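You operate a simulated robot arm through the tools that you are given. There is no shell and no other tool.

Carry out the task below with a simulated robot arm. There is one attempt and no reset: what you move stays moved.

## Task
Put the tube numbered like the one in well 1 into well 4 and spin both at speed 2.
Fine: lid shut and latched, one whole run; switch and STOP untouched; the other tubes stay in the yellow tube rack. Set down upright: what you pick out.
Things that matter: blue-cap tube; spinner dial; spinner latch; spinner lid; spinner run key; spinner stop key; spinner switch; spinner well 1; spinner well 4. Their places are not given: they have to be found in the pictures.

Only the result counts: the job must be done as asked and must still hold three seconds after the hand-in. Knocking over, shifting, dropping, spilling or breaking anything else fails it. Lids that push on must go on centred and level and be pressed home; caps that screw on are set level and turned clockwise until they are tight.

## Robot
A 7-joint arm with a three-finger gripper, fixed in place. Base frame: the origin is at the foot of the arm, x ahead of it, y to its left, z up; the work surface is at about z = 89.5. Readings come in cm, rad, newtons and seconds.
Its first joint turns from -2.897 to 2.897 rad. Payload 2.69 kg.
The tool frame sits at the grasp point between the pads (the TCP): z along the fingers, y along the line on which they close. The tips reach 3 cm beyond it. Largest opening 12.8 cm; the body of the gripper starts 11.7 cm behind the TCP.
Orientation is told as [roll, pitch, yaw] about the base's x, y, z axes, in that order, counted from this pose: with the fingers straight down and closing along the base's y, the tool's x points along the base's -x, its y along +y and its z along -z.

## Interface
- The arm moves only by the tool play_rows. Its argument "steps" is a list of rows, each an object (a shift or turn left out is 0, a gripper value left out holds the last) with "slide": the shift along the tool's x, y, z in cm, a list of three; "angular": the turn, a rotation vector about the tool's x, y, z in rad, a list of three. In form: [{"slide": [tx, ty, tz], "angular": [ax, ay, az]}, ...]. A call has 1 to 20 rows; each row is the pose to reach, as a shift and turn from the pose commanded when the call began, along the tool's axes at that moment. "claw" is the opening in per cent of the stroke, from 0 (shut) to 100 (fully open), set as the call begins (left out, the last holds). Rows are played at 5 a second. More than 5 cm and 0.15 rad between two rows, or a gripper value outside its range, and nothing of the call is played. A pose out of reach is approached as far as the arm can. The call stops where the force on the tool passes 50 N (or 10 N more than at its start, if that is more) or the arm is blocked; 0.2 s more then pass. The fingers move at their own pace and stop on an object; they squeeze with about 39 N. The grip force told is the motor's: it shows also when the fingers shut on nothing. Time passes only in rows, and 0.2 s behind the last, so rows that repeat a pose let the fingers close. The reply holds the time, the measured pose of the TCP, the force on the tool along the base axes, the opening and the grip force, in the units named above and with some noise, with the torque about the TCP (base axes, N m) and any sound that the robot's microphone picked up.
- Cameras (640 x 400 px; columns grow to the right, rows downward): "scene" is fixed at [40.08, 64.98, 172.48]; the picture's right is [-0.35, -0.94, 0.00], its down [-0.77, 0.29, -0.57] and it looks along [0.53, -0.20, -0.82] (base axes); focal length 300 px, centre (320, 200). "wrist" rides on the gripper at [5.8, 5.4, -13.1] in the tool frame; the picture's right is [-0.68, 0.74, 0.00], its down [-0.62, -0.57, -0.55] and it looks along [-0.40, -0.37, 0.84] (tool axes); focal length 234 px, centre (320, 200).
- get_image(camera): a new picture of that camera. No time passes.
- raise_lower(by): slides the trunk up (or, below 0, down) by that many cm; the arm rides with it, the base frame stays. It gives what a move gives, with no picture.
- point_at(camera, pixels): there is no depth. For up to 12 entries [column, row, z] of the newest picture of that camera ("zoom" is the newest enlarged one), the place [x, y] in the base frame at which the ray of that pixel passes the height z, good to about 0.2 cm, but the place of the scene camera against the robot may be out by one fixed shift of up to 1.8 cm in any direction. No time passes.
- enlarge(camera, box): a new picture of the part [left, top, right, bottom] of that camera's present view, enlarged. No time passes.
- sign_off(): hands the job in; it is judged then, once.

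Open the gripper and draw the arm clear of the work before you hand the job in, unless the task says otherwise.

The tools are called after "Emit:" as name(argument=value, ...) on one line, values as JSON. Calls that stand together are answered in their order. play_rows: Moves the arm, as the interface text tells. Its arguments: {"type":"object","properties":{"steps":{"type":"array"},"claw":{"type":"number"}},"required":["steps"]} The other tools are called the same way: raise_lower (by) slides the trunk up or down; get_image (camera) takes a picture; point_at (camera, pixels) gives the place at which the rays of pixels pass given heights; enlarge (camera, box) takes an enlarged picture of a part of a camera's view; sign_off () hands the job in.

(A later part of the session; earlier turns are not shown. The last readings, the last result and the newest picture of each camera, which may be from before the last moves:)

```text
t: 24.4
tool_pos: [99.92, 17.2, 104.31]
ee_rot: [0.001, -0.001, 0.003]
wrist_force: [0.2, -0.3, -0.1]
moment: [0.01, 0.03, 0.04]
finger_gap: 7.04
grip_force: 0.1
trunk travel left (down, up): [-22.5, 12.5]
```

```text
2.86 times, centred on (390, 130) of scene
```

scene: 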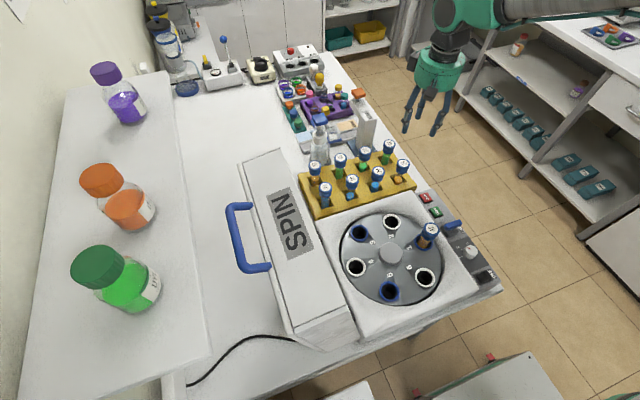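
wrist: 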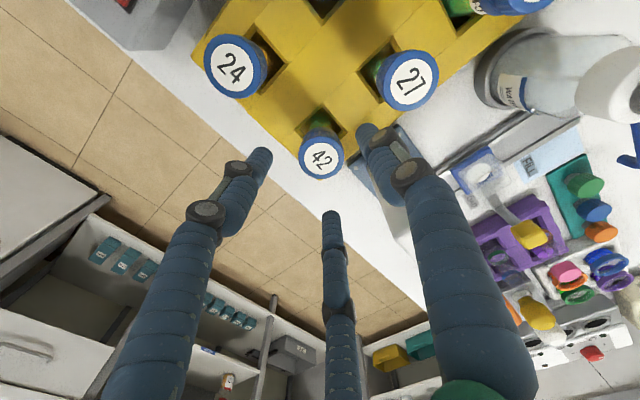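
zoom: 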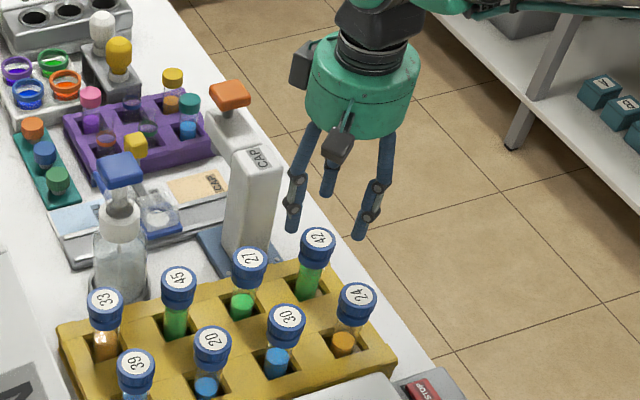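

Cap 42 at (321,158) matches the prediction exactly. I descend 6 cm more so the pads straddle the cap.

Emit:
play_rows(steps=[{"slide": [0, -0.1, 1.5]}, {"slide": [0, -0.1, 3]}, {"slide": [0, -0.1, 4.5]}, {"slide": [0, -0.1, 6]}, {"slide": [0, -0.1, 6]}])

Emit:
get_image(camera="wrist")

Emit:
enlarge(camera="scene", box=[340, 90, 440, 200])

```text
t: 25.6
tool_pos: [99.87, 17.05, 98.35]
ee_rot: [0.0, -0.001, 0.0]
wrist_force: [0.8, -0.3, 0.0]
moment: [0.0, 0.02, 0.0]
finger_gap: 7.03
grip_force: 0.0
trunk travel left (down, up): [-22.5, 12.5]
```

```text
taken
```

wrist: 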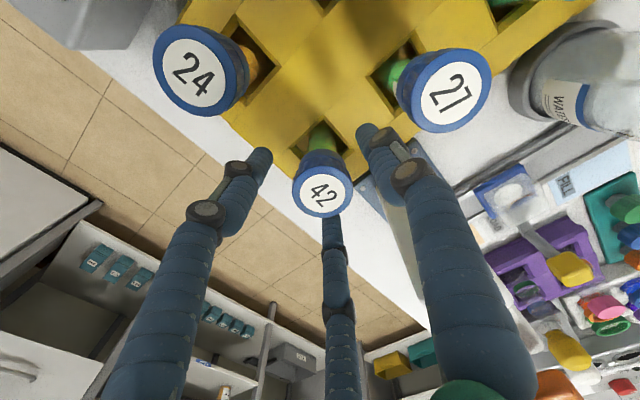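

```text
3.64 times, centred on (390, 145) of scene
```

zoom: 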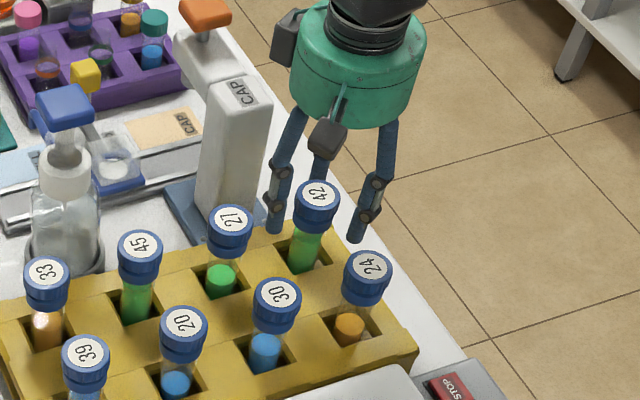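

The cap is between the fingers at (322,192). I close on it.

Emit:
play_rows(steps=[{"slide": [0, 0, 0]}, {"slide": [0, 0, 0]}, {"slide": [0, 0, 0]}, {"slide": [0, 0, 0]}, {"slide": [0, 0, 0]}], claw=15)

Emit:
get_image(camera="wrist")

```text
t: 26.8
tool_pos: [99.78, 17.08, 98.41]
ee_rot: [0.0, -0.001, 0.0]
wrist_force: [0.9, -0.6, 1.4]
moment: [-0.05, 0.01, 0.0]
finger_gap: 3.85
grip_force: 38.9
trunk travel left (down, up): [-22.5, 12.5]
```

```text
taken
```

wrist: 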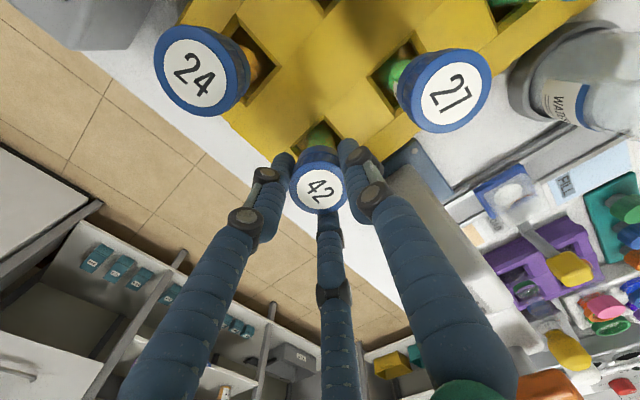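

Cap is held (gap 3.85, 39 N, little side force). I lift straight up.

Emit:
play_rows(steps=[{"slide": [0, 0, -1]}, {"slide": [0, 0, -3]}, {"slide": [0, 0, -5]}, {"slide": [0, 0, -8]}, {"slide": [0, 0, -11]}, {"slide": [0, 0, -14]}, {"slide": [0, 0, -17]}, {"slide": [0, 0, -17]}])

Emit:
get_image(camera="wrist")

Emit:
enlarge(camera="scene", box=[320, 40, 460, 200])

```text
t: 28.6
tool_pos: [99.86, 17.02, 115.33]
ee_rot: [0.001, -0.001, 0.002]
wrist_force: [-0.4, 0.8, -0.3]
moment: [-0.01, -0.02, 0.01]
finger_gap: 3.87
grip_force: 39.6
trunk travel left (down, up): [-22.5, 12.5]
```

```text
taken
```

wrist: 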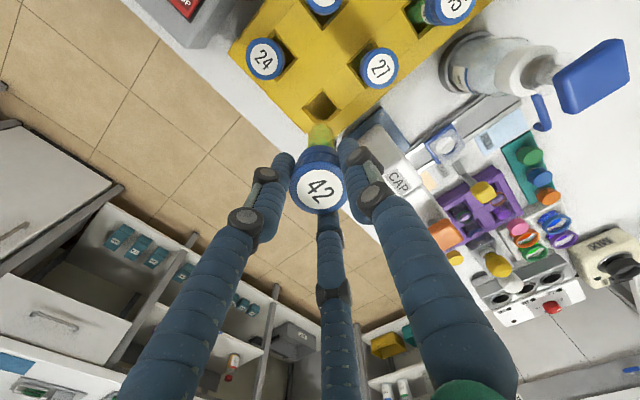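

```text
2.50 times, centred on (390, 120) of scene
```

zoom: 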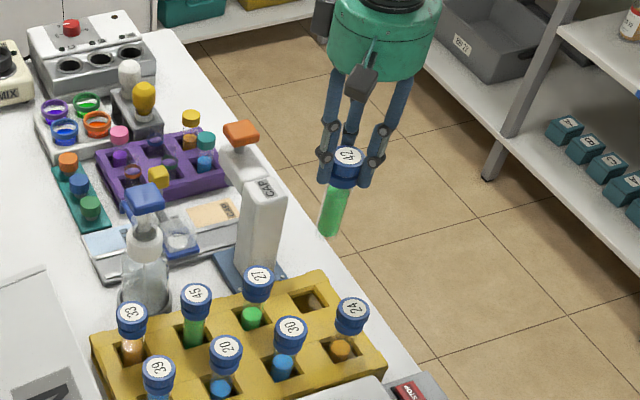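

Tube 42 is out and hangs straight. Well 4 triangulates near (65, 45.3, 94.7) with the open lid at y ≳ 52. I carry the tube at z ≈ 120, turning the hand +90° so the fingers close along x, to just short of well 4.

Emit:
play_rows(steps=[{"slide": [0, 0, -4]}, {"slide": [3, 2, -5], "angular": [0, 0, -0.13]}, {"slide": [6, 4, -5], "angular": [0, 0, -0.26]}, {"slide": [9, 6, -5], "angular": [0, 0, -0.39]}, {"slide": [12, 8, -5], "angular": [0, 0, -0.52]}, {"slide": [15, 10, -5], "angular": [0, 0, -0.65]}, {"slide": [18, 12, -5], "angular": [0, 0, -0.78]}, {"slide": [21, 14, -5], "angular": [0, 0, -0.91]}, {"slide": [24, 16, -5], "angular": [0, 0, -1.04]}, {"slide": [27, 18, -5], "angular": [0, 0, -1.17]}, {"slide": [30, 20, -5], "angular": [0, 0, -1.3]}, {"slide": [33, 22, -5], "angular": [0, 0, -1.43]}, {"slide": [34.9, 24, -5], "angular": [0, 0, -1.571]}, {"slide": [34.9, 24, -5], "angular": [0, 0, -1.571]}])

Emit:
get_image(camera="wrist")

Emit:
get_image(camera="scene")

```text
t: 31.6
tool_pos: [65.11, 41.16, 120.45]
ee_rot: [0.001, -0.001, 1.576]
wrist_force: [-0.4, 0.3, -0.6]
moment: [-0.01, -0.02, 0.0]
finger_gap: 3.87
grip_force: 38.5
trunk travel left (down, up): [-22.5, 12.5]
```

```text
taken
```

wrist: 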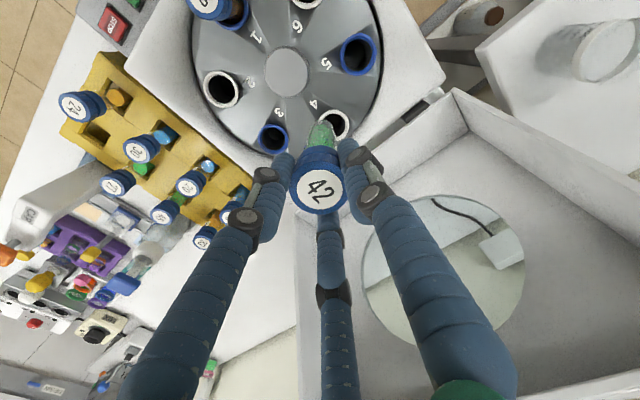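

```text
taken
```

scene: 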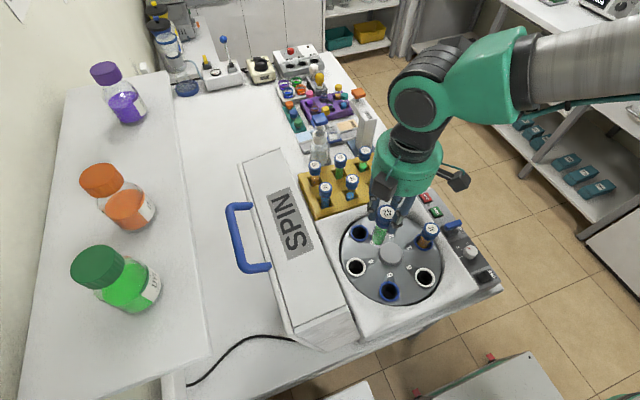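

Well 4 shows just above the tube bottom at about (337,123). I enlarge to measure the wells.

Emit:
enlarge(camera="wrist", box=[180, 0, 400, 160])

Emit:
enlarge(camera="wrist", box=[250, 80, 390, 210])

```text
2.50 times, centred on (290, 80) of wrist
```

zoom: 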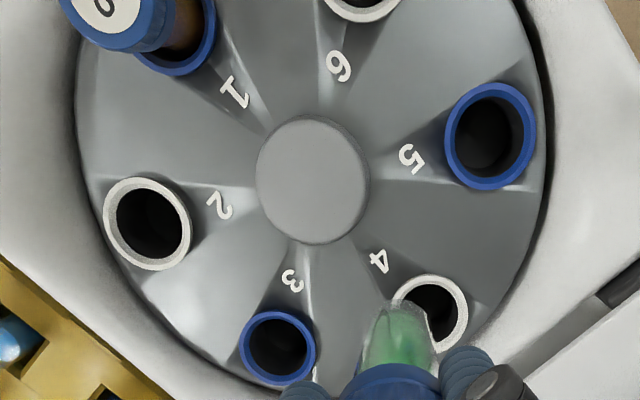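

```text
3.08 times, centred on (320, 145) of wrist
```

zoom: 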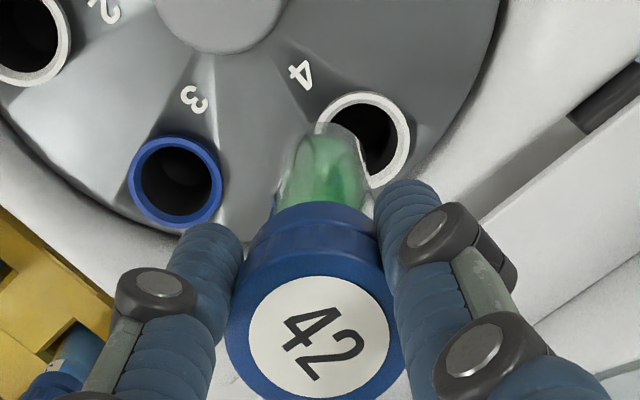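

I get base coordinates of the wells and hub at two candidate heights.

Emit:
point_at(camera="wrist", pixels=[[334.4, 124.4, 95], [334.4, 124.4, 97], [272.8, 138.8, 95], [272.8, 138.8, 97], [358, 54.4, 95], [358, 54.4, 97], [220.8, 89.2, 95], [220.8, 89.2, 97], [287.2, 72, 95], [287.2, 72, 97]])

Emit:
point_at(camera="scene", pixels=[[355.6, 267, 95], [355.6, 267, 97], [358.5, 232.5, 95], [390, 291, 95], [425.5, 278, 95], [391.5, 222, 95]])

```text
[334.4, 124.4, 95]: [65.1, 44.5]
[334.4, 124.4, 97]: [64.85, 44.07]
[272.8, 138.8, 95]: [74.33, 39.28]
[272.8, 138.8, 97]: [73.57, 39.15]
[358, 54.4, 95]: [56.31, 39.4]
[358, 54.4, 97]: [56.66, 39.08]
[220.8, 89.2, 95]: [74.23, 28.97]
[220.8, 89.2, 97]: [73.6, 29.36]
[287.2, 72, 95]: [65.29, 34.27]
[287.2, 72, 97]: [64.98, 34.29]
```

```text
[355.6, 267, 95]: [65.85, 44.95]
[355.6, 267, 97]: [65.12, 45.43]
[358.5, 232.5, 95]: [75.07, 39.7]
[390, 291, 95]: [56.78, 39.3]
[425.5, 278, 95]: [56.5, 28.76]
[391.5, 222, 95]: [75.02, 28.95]
```

Well 4 comes out at (65.1, 44.5). Before moving over it I check where the lid's inner edge is.

Emit:
point_at(camera="wrist", pixels=[[440, 97, 97], [400, 127, 97], [360, 155, 97], [453, 92, 97], [453, 92, 125], [453, 92, 130], [470, 128, 100], [640, 230, 130]])

Emit:
enlarge(camera="wrist", box=[340, 40, 640, 240])

```text
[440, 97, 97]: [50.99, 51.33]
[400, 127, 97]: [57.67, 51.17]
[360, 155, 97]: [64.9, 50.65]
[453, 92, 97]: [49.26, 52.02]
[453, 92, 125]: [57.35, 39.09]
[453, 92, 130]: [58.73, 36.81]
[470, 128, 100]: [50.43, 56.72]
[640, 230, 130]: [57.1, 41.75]
```

```text
2.00 times, centred on (490, 140) of wrist
```

zoom: 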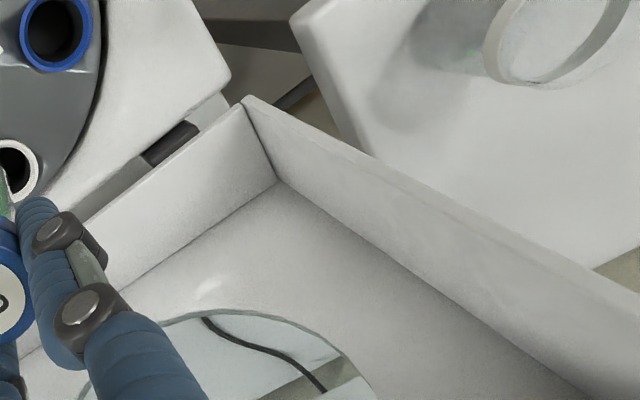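

The lid's hollow side begins at y ≈ 51, so the hand has room. I move over well 4 and lower so the tube's bottom stops just above the ring.

Emit:
play_rows(steps=[{"slide": [-1.5, 0, 1]}, {"slide": [-3.35, 0, 3]}, {"slide": [-3.35, 0, 6]}, {"slide": [-3.35, 0, 9]}, {"slide": [-3.35, 0, 12]}, {"slide": [-3.35, 0, 12]}])

Emit:
get_image(camera="wrist")

Emit:
enlarge(camera="wrist", box=[250, 80, 390, 210])

Emit:
enlarge(camera="scene", box=[310, 180, 450, 310])

```text
t: 33.0
tool_pos: [64.99, 44.35, 108.53]
ee_rot: [0.0, -0.001, 1.573]
wrist_force: [0.3, 0.3, -1.4]
moment: [-0.03, -0.01, 0.0]
finger_gap: 3.87
grip_force: 39.1
trunk travel left (down, up): [-22.5, 12.5]
```

```text
taken
```

wrist: 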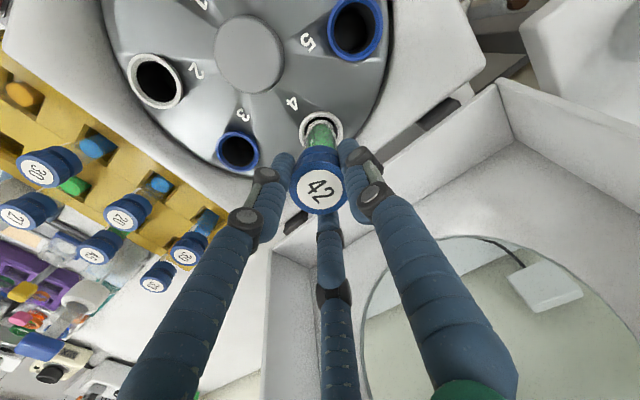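

```text
3.08 times, centred on (320, 145) of wrist
```

zoom: 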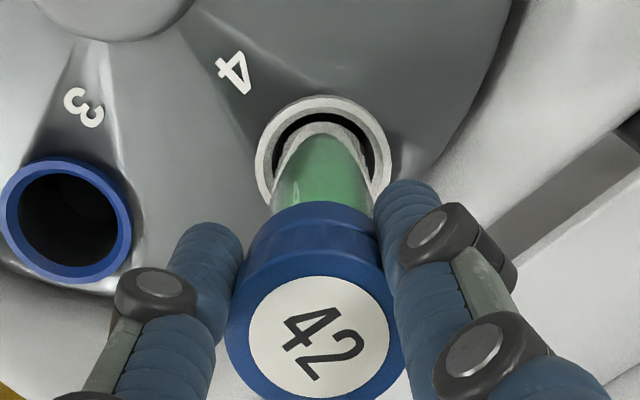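

```text
3.08 times, centred on (380, 245) of scene
```

zoom: 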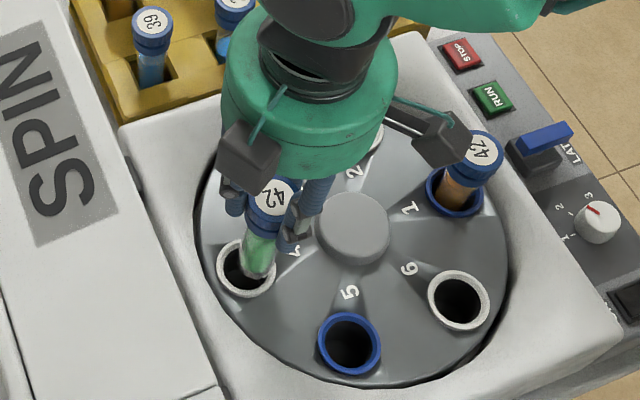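

The tube's end is poised over ring 4. I refine the centring using the ring edges (zoom (256,155), (392,155), top (324,95)) and ring 3, 5, 2.

Emit:
point_at(camera="wrist", pixels=[[299.2, 130.4, 94.7], [343.4, 130.4, 94.7], [321.3, 110.9, 94.7], [321.3, 132, 94.7], [237.5, 151.3, 94.7], [355, 29, 94.7], [156, 81, 94.7], [249, 53, 94.7]])

Emit:
enlarge(camera="wrist", box=[290, 95, 350, 150])

```text
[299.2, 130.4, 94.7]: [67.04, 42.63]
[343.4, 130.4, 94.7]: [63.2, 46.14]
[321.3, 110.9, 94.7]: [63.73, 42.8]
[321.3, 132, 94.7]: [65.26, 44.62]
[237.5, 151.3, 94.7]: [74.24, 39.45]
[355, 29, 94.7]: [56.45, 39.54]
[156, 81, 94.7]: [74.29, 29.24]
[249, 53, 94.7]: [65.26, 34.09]
```

```text
7.27 times, centred on (320, 122) of wrist
```

zoom: 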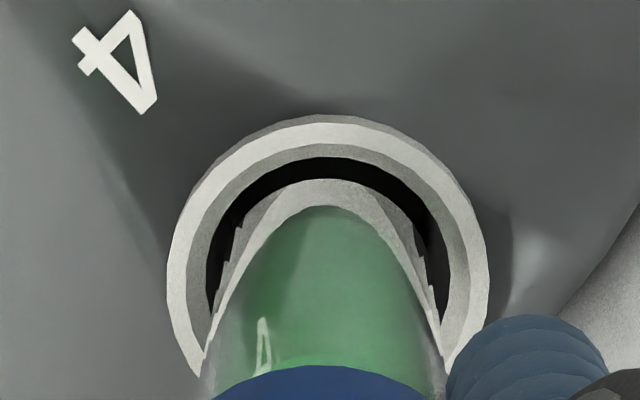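

Ring 4's centre is about (0.15, 0.25) from the tube axis. I shift by that and lower 5 cm.

Emit:
play_rows(steps=[{"slide": [-0.25, -0.15, 0]}, {"slide": [-0.25, -0.15, 1]}, {"slide": [-0.25, -0.15, 2]}, {"slide": [-0.25, -0.15, 3]}, {"slide": [-0.25, -0.15, 4]}, {"slide": [-0.25, -0.15, 5]}, {"slide": [-0.25, -0.15, 5]}])

Emit:
enlarge(camera="wrist", box=[250, 80, 390, 210])

Emit:
enlarge(camera="scene", box=[310, 180, 450, 310])

```text
t: 34.6
tool_pos: [65.1, 44.6, 103.48]
ee_rot: [0.001, -0.001, 1.572]
wrist_force: [-0.3, 4.3, -1.6]
moment: [0.46, 0.03, -0.02]
finger_gap: 3.88
grip_force: 39.1
trunk travel left (down, up): [-22.5, 12.5]
```

```text
3.08 times, centred on (320, 145) of wrist
```

zoom: 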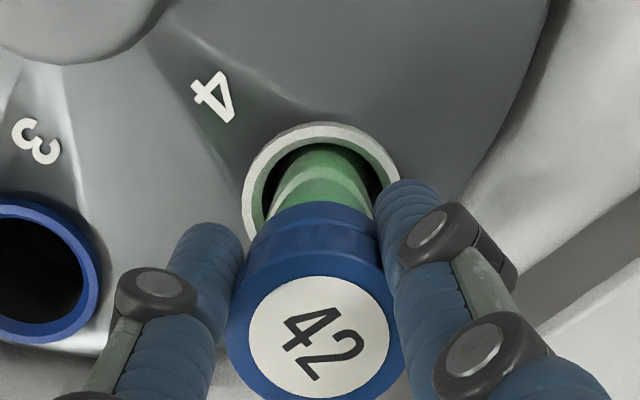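

```text
3.08 times, centred on (380, 245) of scene
```

zoom: 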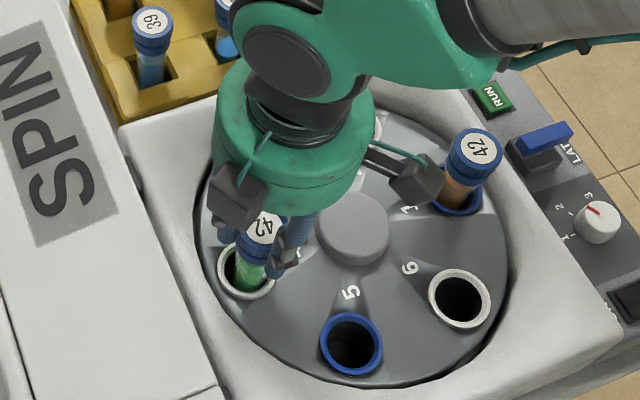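

The tube has entered; a 4 N push toward +y says it rubs the −y side. I shift 0.25 to +y and lower further in small steps.

Emit:
play_rows(steps=[{"slide": [-0.25, 0, 0]}, {"slide": [-0.25, 0, 0.6]}, {"slide": [-0.25, 0, 1.2]}, {"slide": [-0.25, 0, 1.8]}, {"slide": [-0.25, 0, 2.4]}, {"slide": [-0.25, 0, 2.4]}])

Emit:
enlarge(camera="wrist", box=[250, 80, 390, 210])

Emit:
enlarge(camera="scene", box=[310, 180, 450, 310])

```text
t: 36.0
tool_pos: [65.03, 44.99, 101.24]
ee_rot: [-0.004, -0.001, 1.574]
wrist_force: [0.1, 4.7, 29.2]
moment: [0.31, 0.04, 0.03]
finger_gap: 3.84
grip_force: 39.2
trunk travel left (down, up): [-22.5, 12.5]
```

```text
3.08 times, centred on (320, 145) of wrist
```

zoom: 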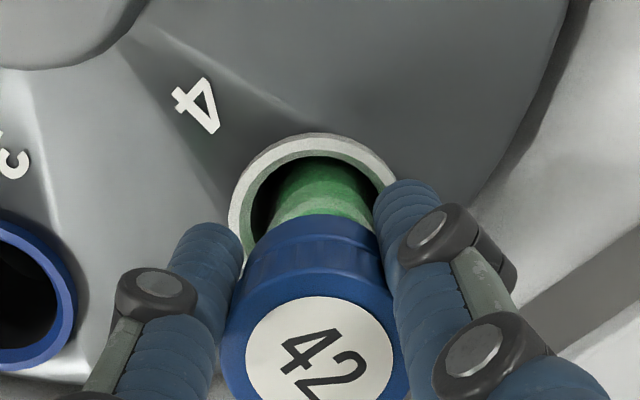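

```text
3.08 times, centred on (380, 245) of scene
```

zoom: 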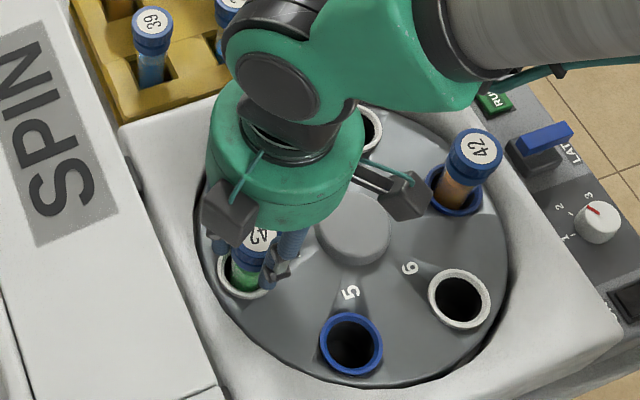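

29 N upward: the tube has bottomed in the well, and the cap slipped a little in the fingers. I open to release and rise.

Emit:
play_rows(steps=[{"slide": [0, 0, 0]}, {"slide": [0, 0, 0]}, {"slide": [0, 0, 0]}], claw=52)

Emit:
play_rows(steps=[{"slide": [0, 0, -2]}, {"slide": [0, 0, -5]}, {"slide": [0, 0, -9]}, {"slide": [0, 0, -13]}, {"slide": [0, 0, -17]}, {"slide": [0, 0, -17]}])

Emit:
get_image(camera="wrist")

Emit:
get_image(camera="scene")

```text
t: 36.8
tool_pos: [65.07, 44.95, 100.93]
ee_rot: [0.002, 0.001, 1.572]
wrist_force: [0.6, 0.3, 0.9]
moment: [0.04, 0.0, 0.0]
finger_gap: 6.63
grip_force: 0.1
trunk travel left (down, up): [-22.5, 12.5]
```

```text
t: 38.2
tool_pos: [65.05, 45.0, 118.23]
ee_rot: [0.001, -0.001, 1.573]
wrist_force: [-0.5, -0.9, 0.1]
moment: [0.04, -0.05, 0.0]
finger_gap: 6.67
grip_force: 0.0
trunk travel left (down, up): [-22.5, 12.5]
```

```text
taken
```

wrist: 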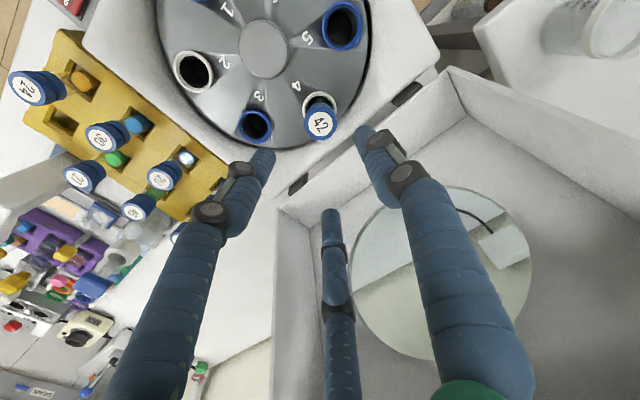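

```text
taken
```

scene: 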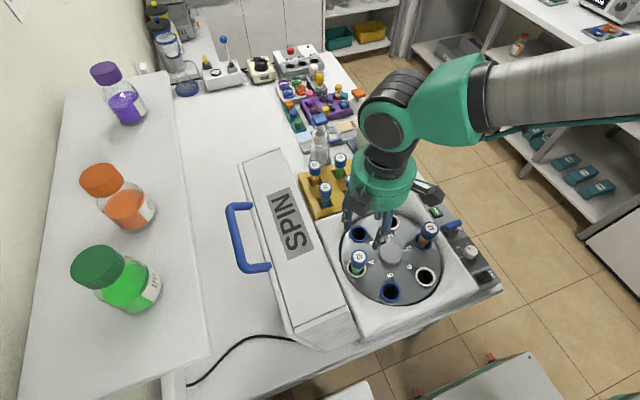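

Tube 42 stands in well 4. Now the lid: I rise to about z = 146, turn back to yaw 0 and move over the lid's handle to measure it.

Emit:
play_rows(steps=[{"slide": [0, 0, -4.5]}, {"slide": [0, 0, -9]}, {"slide": [0, 0, -13.5]}, {"slide": [0, 0, -18]}, {"slide": [0, 0, -22.5]}, {"slide": [0, 0, -27]}, {"slide": [0, 0, -28]}])

Emit:
play_rows(steps=[{"slide": [-1, -0.3, 0], "angular": [0, 0, 0.13]}, {"slide": [-2, -0.6, 0], "angular": [0, 0, 0.26]}, {"slide": [-3, -0.9, 0], "angular": [0, 0, 0.39]}, {"slide": [-4, -1.2, 0], "angular": [0, 0, 0.52]}, {"slide": [-5, -1.6, 0], "angular": [0, 0, 0.65]}, {"slide": [-6, -2, 0], "angular": [0, 0, 0.78]}, {"slide": [-7, -2.4, 0], "angular": [0, 0, 0.91]}, {"slide": [-8, -2.8, 0], "angular": [0, 0, 1.04]}, {"slide": [-9, -3.2, 0], "angular": [0, 0, 1.17]}, {"slide": [-10, -3.6, 0], "angular": [0, 0, 1.3]}, {"slide": [-11, -4, 0], "angular": [0, 0, 1.43]}, {"slide": [-12, -4.5, 0], "angular": [0, 0, 1.573]}, {"slide": [-12, -4.5, 0], "angular": [0, 0, 1.573]}])

Emit:
get_image(camera="wrist")

Emit:
get_image(camera="scene")

```text
t: 39.8
tool_pos: [65.15, 44.89, 146.06]
ee_rot: [0.0, -0.001, 1.573]
wrist_force: [-0.3, -0.4, -0.6]
moment: [0.03, -0.03, 0.0]
finger_gap: 6.66
grip_force: 0.2
trunk travel left (down, up): [-22.5, 12.5]
```

```text
t: 42.6
tool_pos: [69.69, 56.77, 146.04]
ee_rot: [0.0, 0.0, -0.002]
wrist_force: [0.0, -0.1, -0.5]
moment: [0.0, 0.01, 0.01]
finger_gap: 6.66
grip_force: 0.1
trunk travel left (down, up): [-22.5, 12.5]
```

```text
taken
```

wrist: 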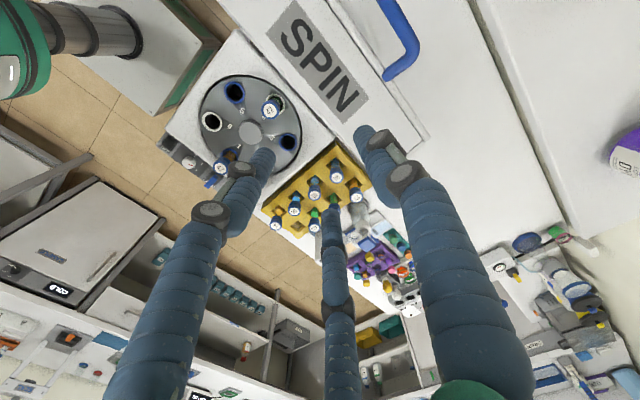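

```text
taken
```

scene: 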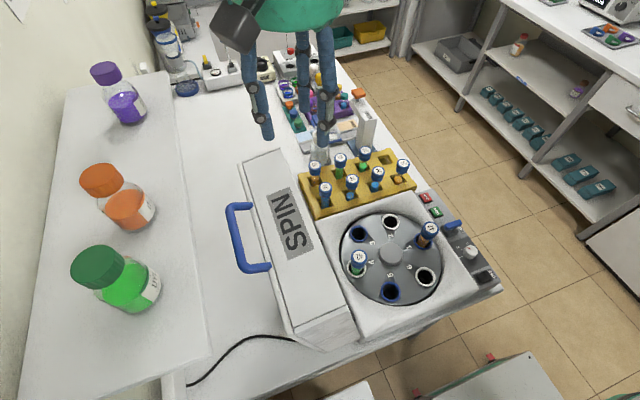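

The handle's +x end is at (390,72) but it runs off the top. I move 8 cm back in x to see it whole.

Emit:
play_rows(steps=[{"slide": [4, 0.5, 0]}, {"slide": [8, 1, 0]}, {"slide": [10, 2, 0]}, {"slide": [10, 2, 0]}])

Emit:
get_image(camera="wrist")

Emit:
enlarge(camera="wrist", box=[280, 0, 520, 150])

```text
t: 43.6
tool_pos: [59.57, 58.86, 145.94]
ee_rot: [0.0, 0.0, -0.002]
wrist_force: [-0.2, -0.7, -0.4]
moment: [0.0, 0.01, -0.01]
finger_gap: 6.67
grip_force: 0.0
trunk travel left (down, up): [-22.5, 12.5]
```

```text
taken
```

wrist: 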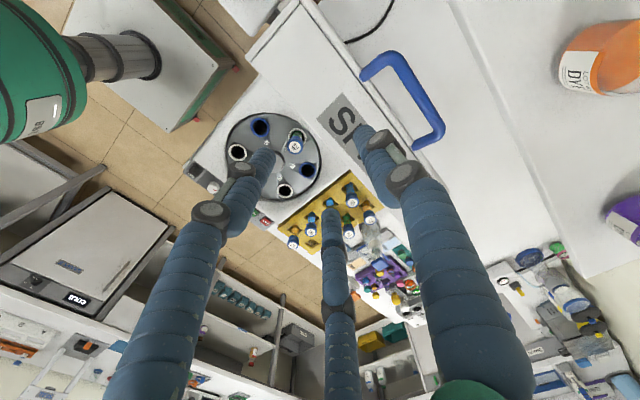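

```text
2.67 times, centred on (400, 75) of wrist
```

zoom: 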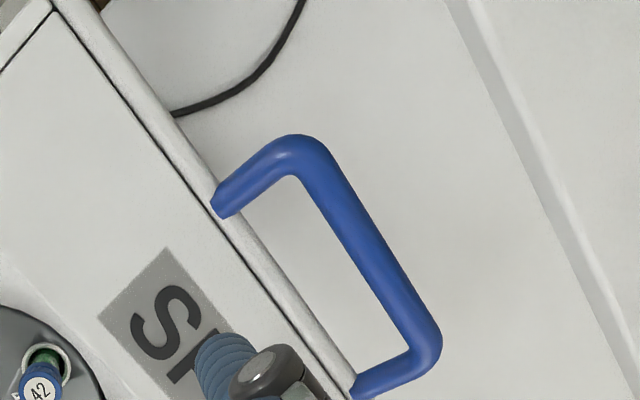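

Handle bar triangulates to x 60–71, y ≈ 69.8, z ≈ 128.3, about 1.8 cm thick, standing ~3.7 cm off the lid's face. I go above its middle with a 3.8 cm opening.

Emit:
play_rows(steps=[{"slide": [-1.5, 3, 0]}, {"slide": [-3, 6, 0]}, {"slide": [-4.5, 9, 0]}, {"slide": [-5.73, 10.9, 0]}, {"slide": [-5.73, 10.9, 3]}, {"slide": [-5.73, 10.9, 3]}], claw=30)

Emit:
get_image(camera="wrist")

Emit:
enlarge(camera="scene", box=[180, 100, 360, 280])

```text
t: 45.0
tool_pos: [65.41, 69.88, 143.06]
ee_rot: [0.0, -0.001, -0.001]
wrist_force: [-0.2, -1.7, 0.4]
moment: [0.03, -0.03, 0.03]
finger_gap: 3.85
grip_force: 0.0
trunk travel left (down, up): [-22.5, 12.5]
```

```text
taken
```

wrist: 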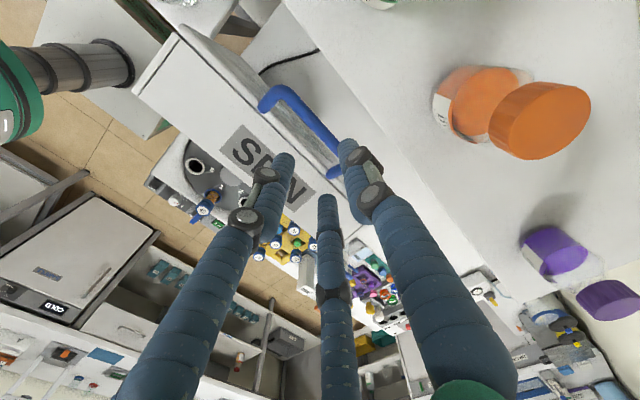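

```text
2.22 times, centred on (270, 190) of scene
```

zoom: 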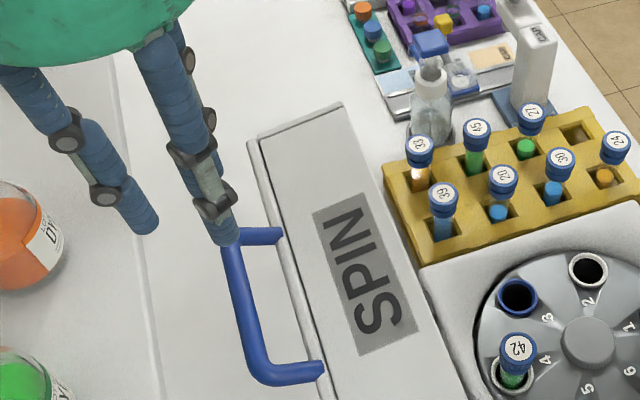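

I enlarge the wrist view around the handle to check alignment.

Emit:
enlarge(camera="wrist", box=[240, 60, 380, 200])

Emit:
point_at(camera="wrist", pixels=[[282, 93, 128.3], [335, 145, 128.3], [308, 119, 128.3], [308, 119, 127], [308, 119, 129.5], [264, 103, 129], [332, 174, 129]])

```text
2.86 times, centred on (310, 130) of wrist
```

zoom: 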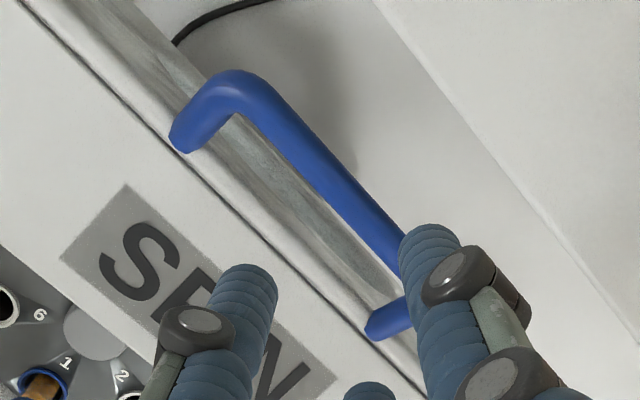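

```text
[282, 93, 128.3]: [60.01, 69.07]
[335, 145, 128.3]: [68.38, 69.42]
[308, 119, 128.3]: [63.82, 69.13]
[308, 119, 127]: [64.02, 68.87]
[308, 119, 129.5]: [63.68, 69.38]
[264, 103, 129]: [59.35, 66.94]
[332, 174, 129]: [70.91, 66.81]
```

Combining views the bar is at y ≈ 69.45, z ≈ 129.5. I narrow to 3 cm and lower until the tips are just above the bar.

Emit:
play_rows(steps=[{"slide": [0.1, -0.25, 2]}, {"slide": [0.1, -0.25, 4]}, {"slide": [0.1, -0.25, 6]}, {"slide": [0.1, -0.25, 8]}, {"slide": [0.1, -0.25, 8]}], claw=23.5)

Emit:
enlarge(camera="wrist", box=[230, 60, 410, 230])

Emit:
enlarge(camera="scene", box=[200, 140, 310, 280])

```text
t: 46.2
tool_pos: [65.32, 69.6, 135.18]
ee_rot: [0.001, 0.0, -0.003]
wrist_force: [0.2, 0.2, -0.1]
moment: [0.01, -0.01, 0.01]
finger_gap: 3.0
grip_force: 0.1
trunk travel left (down, up): [-22.5, 12.5]
```

```text
2.35 times, centred on (320, 145) of wrist
```

zoom: 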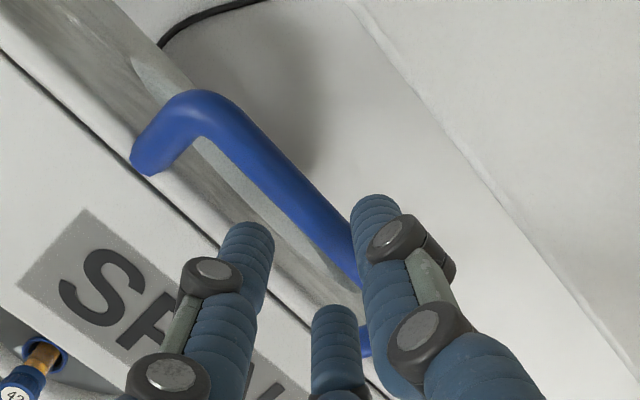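

```text
2.86 times, centred on (255, 210) of scene
```

zoom: 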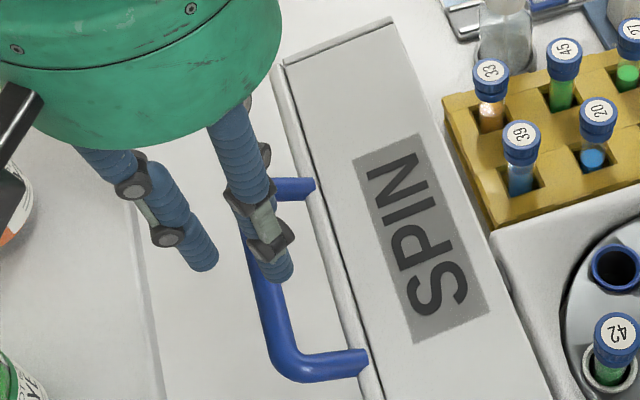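

The TCP axis passes right through the bar's centreline ((320,229) in the zoom). I lower 4.4 cm so the fingers straddle the bar.

Emit:
play_rows(steps=[{"slide": [0, 0, 1]}, {"slide": [0, 0, 2]}, {"slide": [0, 0, 3]}, {"slide": [0, 0, 3.8]}, {"slide": [0, 0, 4.5]}, {"slide": [0, 0, 4.5]}])

Emit:
enlarge(camera="wrist", box=[230, 60, 410, 230])

Emit:
enlarge(camera="scene", box=[200, 140, 310, 280])

```text
t: 47.6
tool_pos: [65.3, 69.41, 130.31]
ee_rot: [-0.004, 0.004, -0.001]
wrist_force: [-0.6, -17.6, -6.7]
moment: [-0.26, 0.0, -0.37]
finger_gap: 3.63
grip_force: 4.3
trunk travel left (down, up): [-22.5, 12.5]
```

```text
2.35 times, centred on (320, 145) of wrist
```

zoom: 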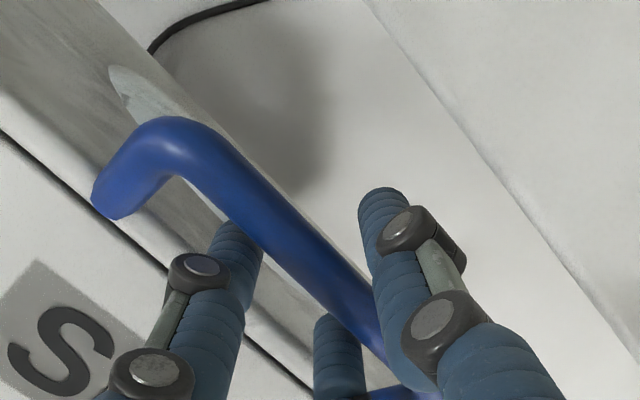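

```text
2.86 times, centred on (255, 210) of scene
```

zoom: 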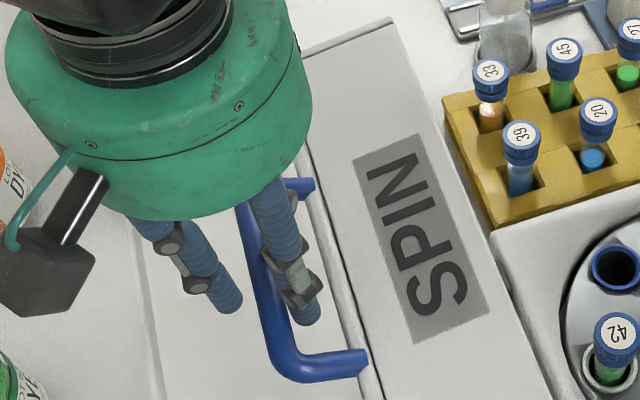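

The fingers straddle the bar (a 17 N side touch shows the bar sits slightly to −y). I start swinging the lid over along an arc about its hinge (y ≈ 51, z ≈ 97), first about 16°.

Emit:
play_rows(steps=[{"slide": [0, -0.9, 0.1]}, {"slide": [0, -2, -0.4]}, {"slide": [0, -3.1, -0.95]}, {"slide": [0, -4.3, -1.45]}, {"slide": [0, -5.5, -1.95]}, {"slide": [0, -6.7, -2.4]}, {"slide": [0, -8, -2.85]}, {"slide": [0, -8, -2.85]}])

Emit:
get_image(camera="wrist")

Emit:
get_image(camera="scene")

```text
t: 49.4
tool_pos: [65.34, 61.36, 133.4]
ee_rot: [0.0, -0.001, -0.002]
wrist_force: [-0.4, 0.3, -0.4]
moment: [0.05, 0.01, 0.03]
finger_gap: 3.13
grip_force: 0.8
trunk travel left (down, up): [-22.5, 12.5]
```

```text
taken
```

wrist: 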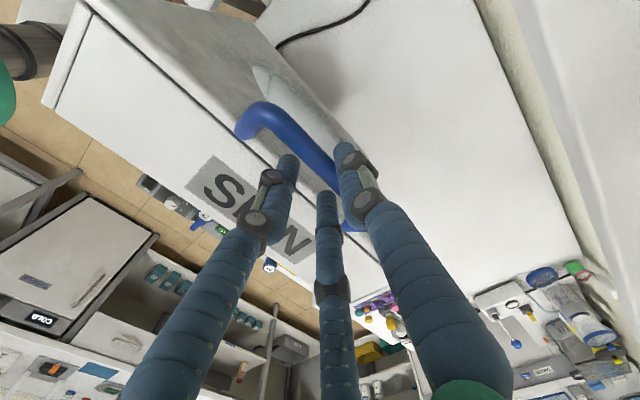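

```text
taken
```

scene: 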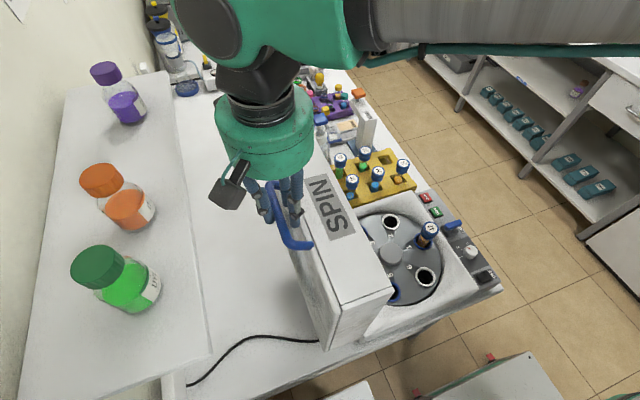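

The lid follows the hand with little force. I continue the arc over the top.

Emit:
play_rows(steps=[{"slide": [0, -1.2, -0.35]}, {"slide": [0, -2.45, -0.65]}, {"slide": [0, -3.7, -0.92]}, {"slide": [0, -5.0, -1.14]}, {"slide": [0, -6.3, -1.32]}, {"slide": [0, -7.57, -1.46]}, {"slide": [0, -8.85, -1.55]}, {"slide": [0, -10.15, -1.6]}, {"slide": [0, -11.45, -1.6]}, {"slide": [0, -12.74, -1.55]}, {"slide": [0, -14, -1.45]}, {"slide": [0, -15.3, -1.32]}, {"slide": [0, -15.3, -1.32]}])

Emit:
get_image(camera="wrist")

Emit:
get_image(camera="scene")

```text
t: 52.2
tool_pos: [65.19, 46.25, 134.78]
ee_rot: [-0.001, 0.0, -0.001]
wrist_force: [-0.6, 0.9, 0.0]
moment: [0.03, -0.04, -0.02]
finger_gap: 3.06
grip_force: 0.3
trunk travel left (down, up): [-22.5, 12.5]
```

```text
taken
```

wrist: 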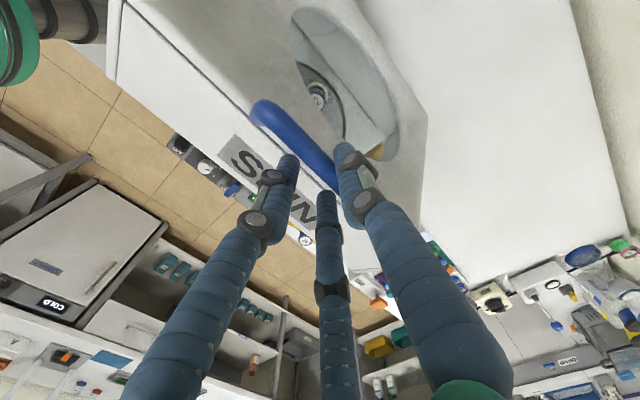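

```text
taken
```

scene: 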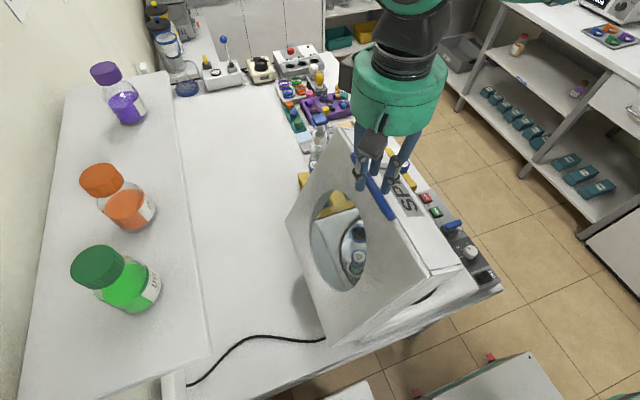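

The lid is about half way down and the rotor is visible through its window. I continue the arc.

Emit:
play_rows(steps=[{"slide": [0, -1.28, 0.18]}, {"slide": [0, -2.56, 0.4]}, {"slide": [0, -3.82, 0.68]}, {"slide": [0, -5.08, 0.98]}, {"slide": [0, -6.32, 1.34]}, {"slide": [0, -7.56, 1.74]}, {"slide": [0, -8.78, 2.18]}, {"slide": [0, -9.98, 2.67]}, {"slide": [0, -11.16, 3.2]}, {"slide": [0, -12.32, 3.76]}, {"slide": [0, -13.46, 4.37]}, {"slide": [0, -14.58, 5.02]}, {"slide": [0, -15.68, 5.7]}, {"slide": [0, -16.76, 6.43]}, {"slide": [0, -16.76, 6.43]}])

Emit:
get_image(camera="wrist")

Emit:
get_image(camera="scene")

```text
t: 55.4
tool_pos: [65.26, 29.56, 128.27]
ee_rot: [-0.001, -0.001, -0.002]
wrist_force: [0.5, -0.1, -1.0]
moment: [0.03, -0.03, -0.01]
finger_gap: 3.01
grip_force: 0.1
trunk travel left (down, up): [-22.5, 12.5]
```

```text
taken
```

wrist: 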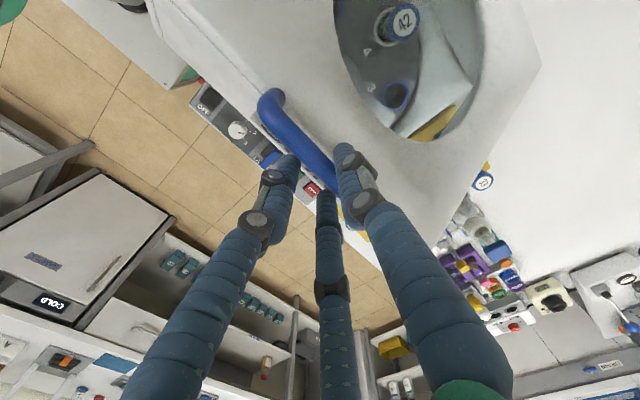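

```text
taken
```

scene: 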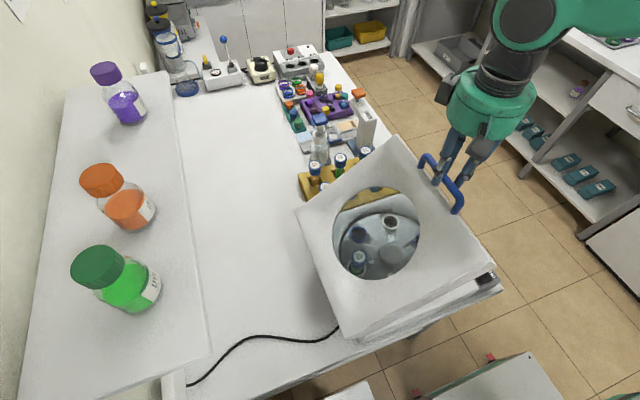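

Lid keeps following. I continue down another 24° of arc.

Emit:
play_rows(steps=[{"slide": [0, -1.05, 0.77]}, {"slide": [0, -2.07, 1.56]}, {"slide": [0, -3.06, 2.4]}, {"slide": [0, -4.02, 3.26]}, {"slide": [0, -4.95, 4.16]}, {"slide": [0, -5.85, 5.09]}, {"slide": [0, -6.72, 6.05]}, {"slide": [0, -7.55, 7.04]}, {"slide": [0, -8.35, 8.06]}, {"slide": [0, -9.11, 9.11]}, {"slide": [0, -9.11, 9.11]}])

Emit:
get_image(camera="wrist")

Emit:
get_image(camera="scene")

```text
t: 57.8
tool_pos: [65.21, 20.47, 119.3]
ee_rot: [0.0, -0.001, -0.002]
wrist_force: [0.4, -0.6, 0.5]
moment: [-0.04, 0.0, 0.03]
finger_gap: 3.05
grip_force: 0.0
trunk travel left (down, up): [-22.5, 12.5]
```

```text
taken
```

wrist: 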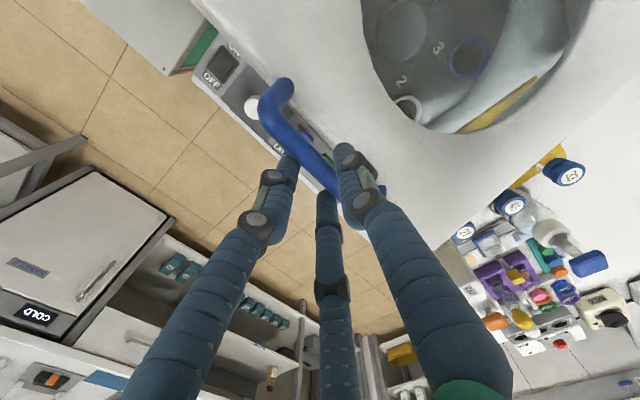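

```text
taken
```

scene: 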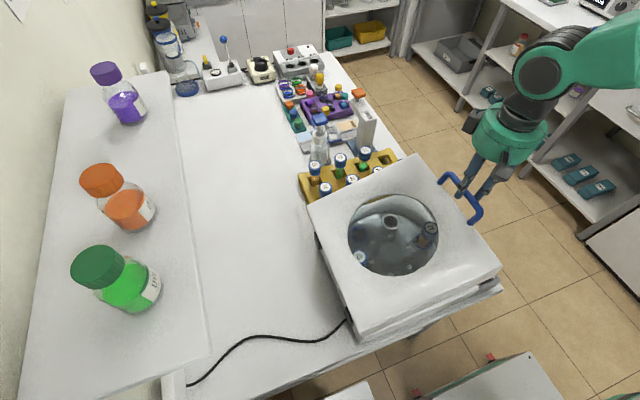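

About 15° remain. I continue along the arc; contact force will tell when it lands.

Emit:
play_rows(steps=[{"slide": [0, -0.73, 1.08]}, {"slide": [0, -1.41, 2.18]}, {"slide": [0, -2.06, 3.3]}, {"slide": [0, -2.67, 4.44]}, {"slide": [0, -3.23, 5.6]}, {"slide": [0, -3.76, 6.78]}, {"slide": [0, -3.76, 6.78]}])

Emit:
get_image(camera="wrist")

Emit:
get_image(camera="scene")

```text
t: 59.4
tool_pos: [65.05, 16.63, 112.54]
ee_rot: [0.001, 0.0, -0.002]
wrist_force: [-0.3, -0.8, 0.1]
moment: [-0.04, 0.0, 0.03]
finger_gap: 3.06
grip_force: 0.2
trunk travel left (down, up): [-22.5, 12.5]
```

```text
taken
```

wrist: 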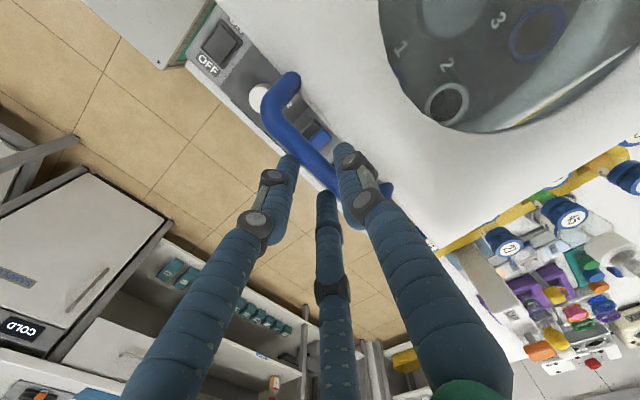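

```text
taken
```

scene: 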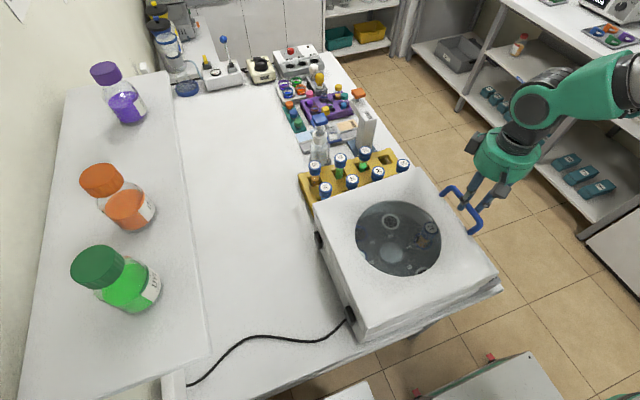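

Nearly shut. I go on a few degrees more.

Emit:
play_rows(steps=[{"slide": [0, -0.5, 1.2]}, {"slide": [0, -0.95, 2.4]}, {"slide": [0, -1.35, 3.6]}, {"slide": [0, -1.35, 3.6]}])

Emit:
get_image(camera="wrist")

Emit:
enlarge(camera="scene", box=[300, 150, 510, 350])

```text
t: 60.4
tool_pos: [65.15, 15.41, 108.91]
ee_rot: [0.0, 0.0, -0.004]
wrist_force: [0.0, 2.7, 1.3]
moment: [0.06, 0.01, -0.01]
finger_gap: 3.22
grip_force: 1.6
trunk travel left (down, up): [-22.5, 12.5]
```

```text
taken
```

wrist: 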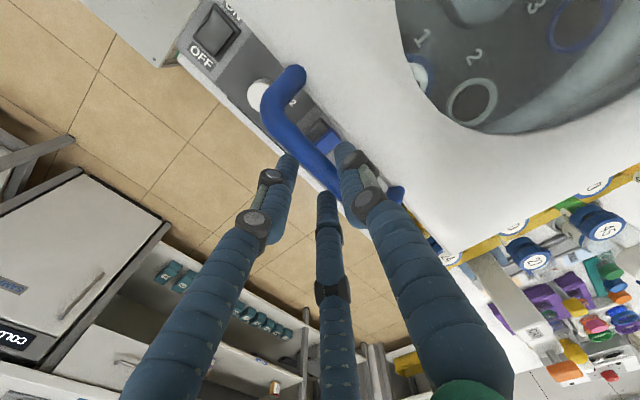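

```text
2.00 times, centred on (405, 250) of scene
```

zoom: 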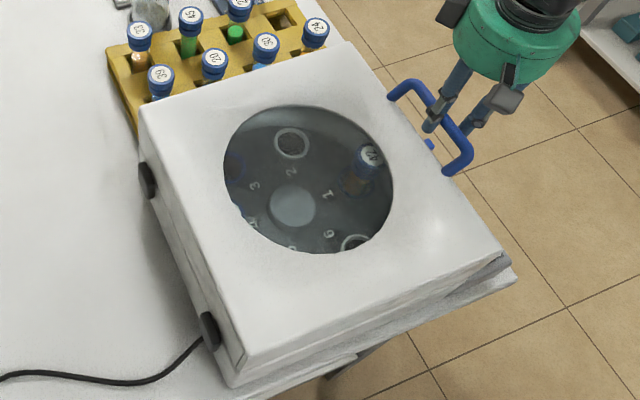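

Light contact; the lid looks down. I rise off the handle and look at how the lid sits.

Emit:
play_rows(steps=[{"slide": [0, 0.2, -1]}, {"slide": [0, 0.3, -4]}, {"slide": [0, 0.3, -8]}, {"slide": [0, 0.3, -12]}, {"slide": [0, 0.3, -12]}])

Emit:
get_image(camera="wrist")

Emit:
enlarge(camera="scene", box=[300, 150, 510, 350])

```text
t: 61.6
tool_pos: [64.99, 15.78, 120.88]
ee_rot: [0.001, -0.001, -0.001]
wrist_force: [0.3, -0.2, 0.2]
moment: [0.05, -0.02, 0.03]
finger_gap: 3.02
grip_force: 0.0
trunk travel left (down, up): [-22.5, 12.5]
```

```text
taken
```

wrist: 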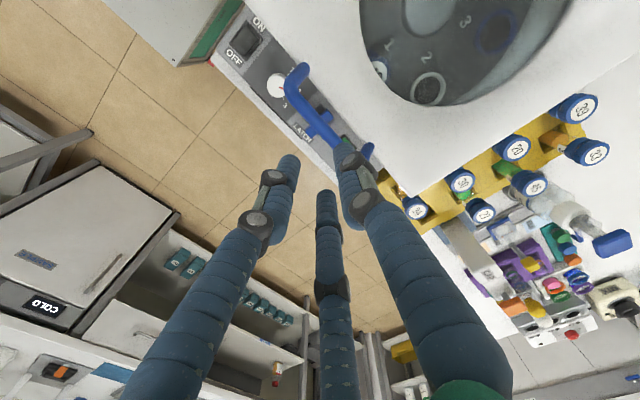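

```text
2.00 times, centred on (405, 250) of scene
```

zoom: 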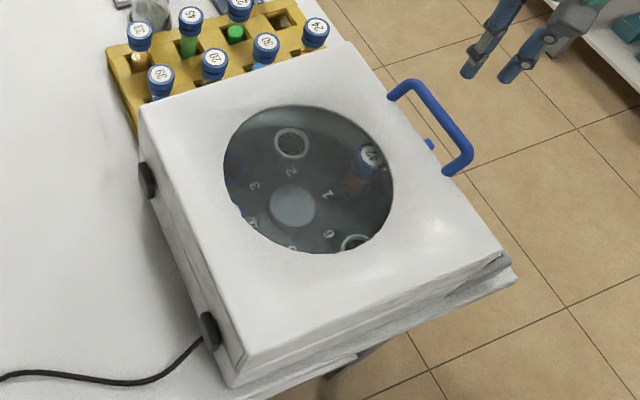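

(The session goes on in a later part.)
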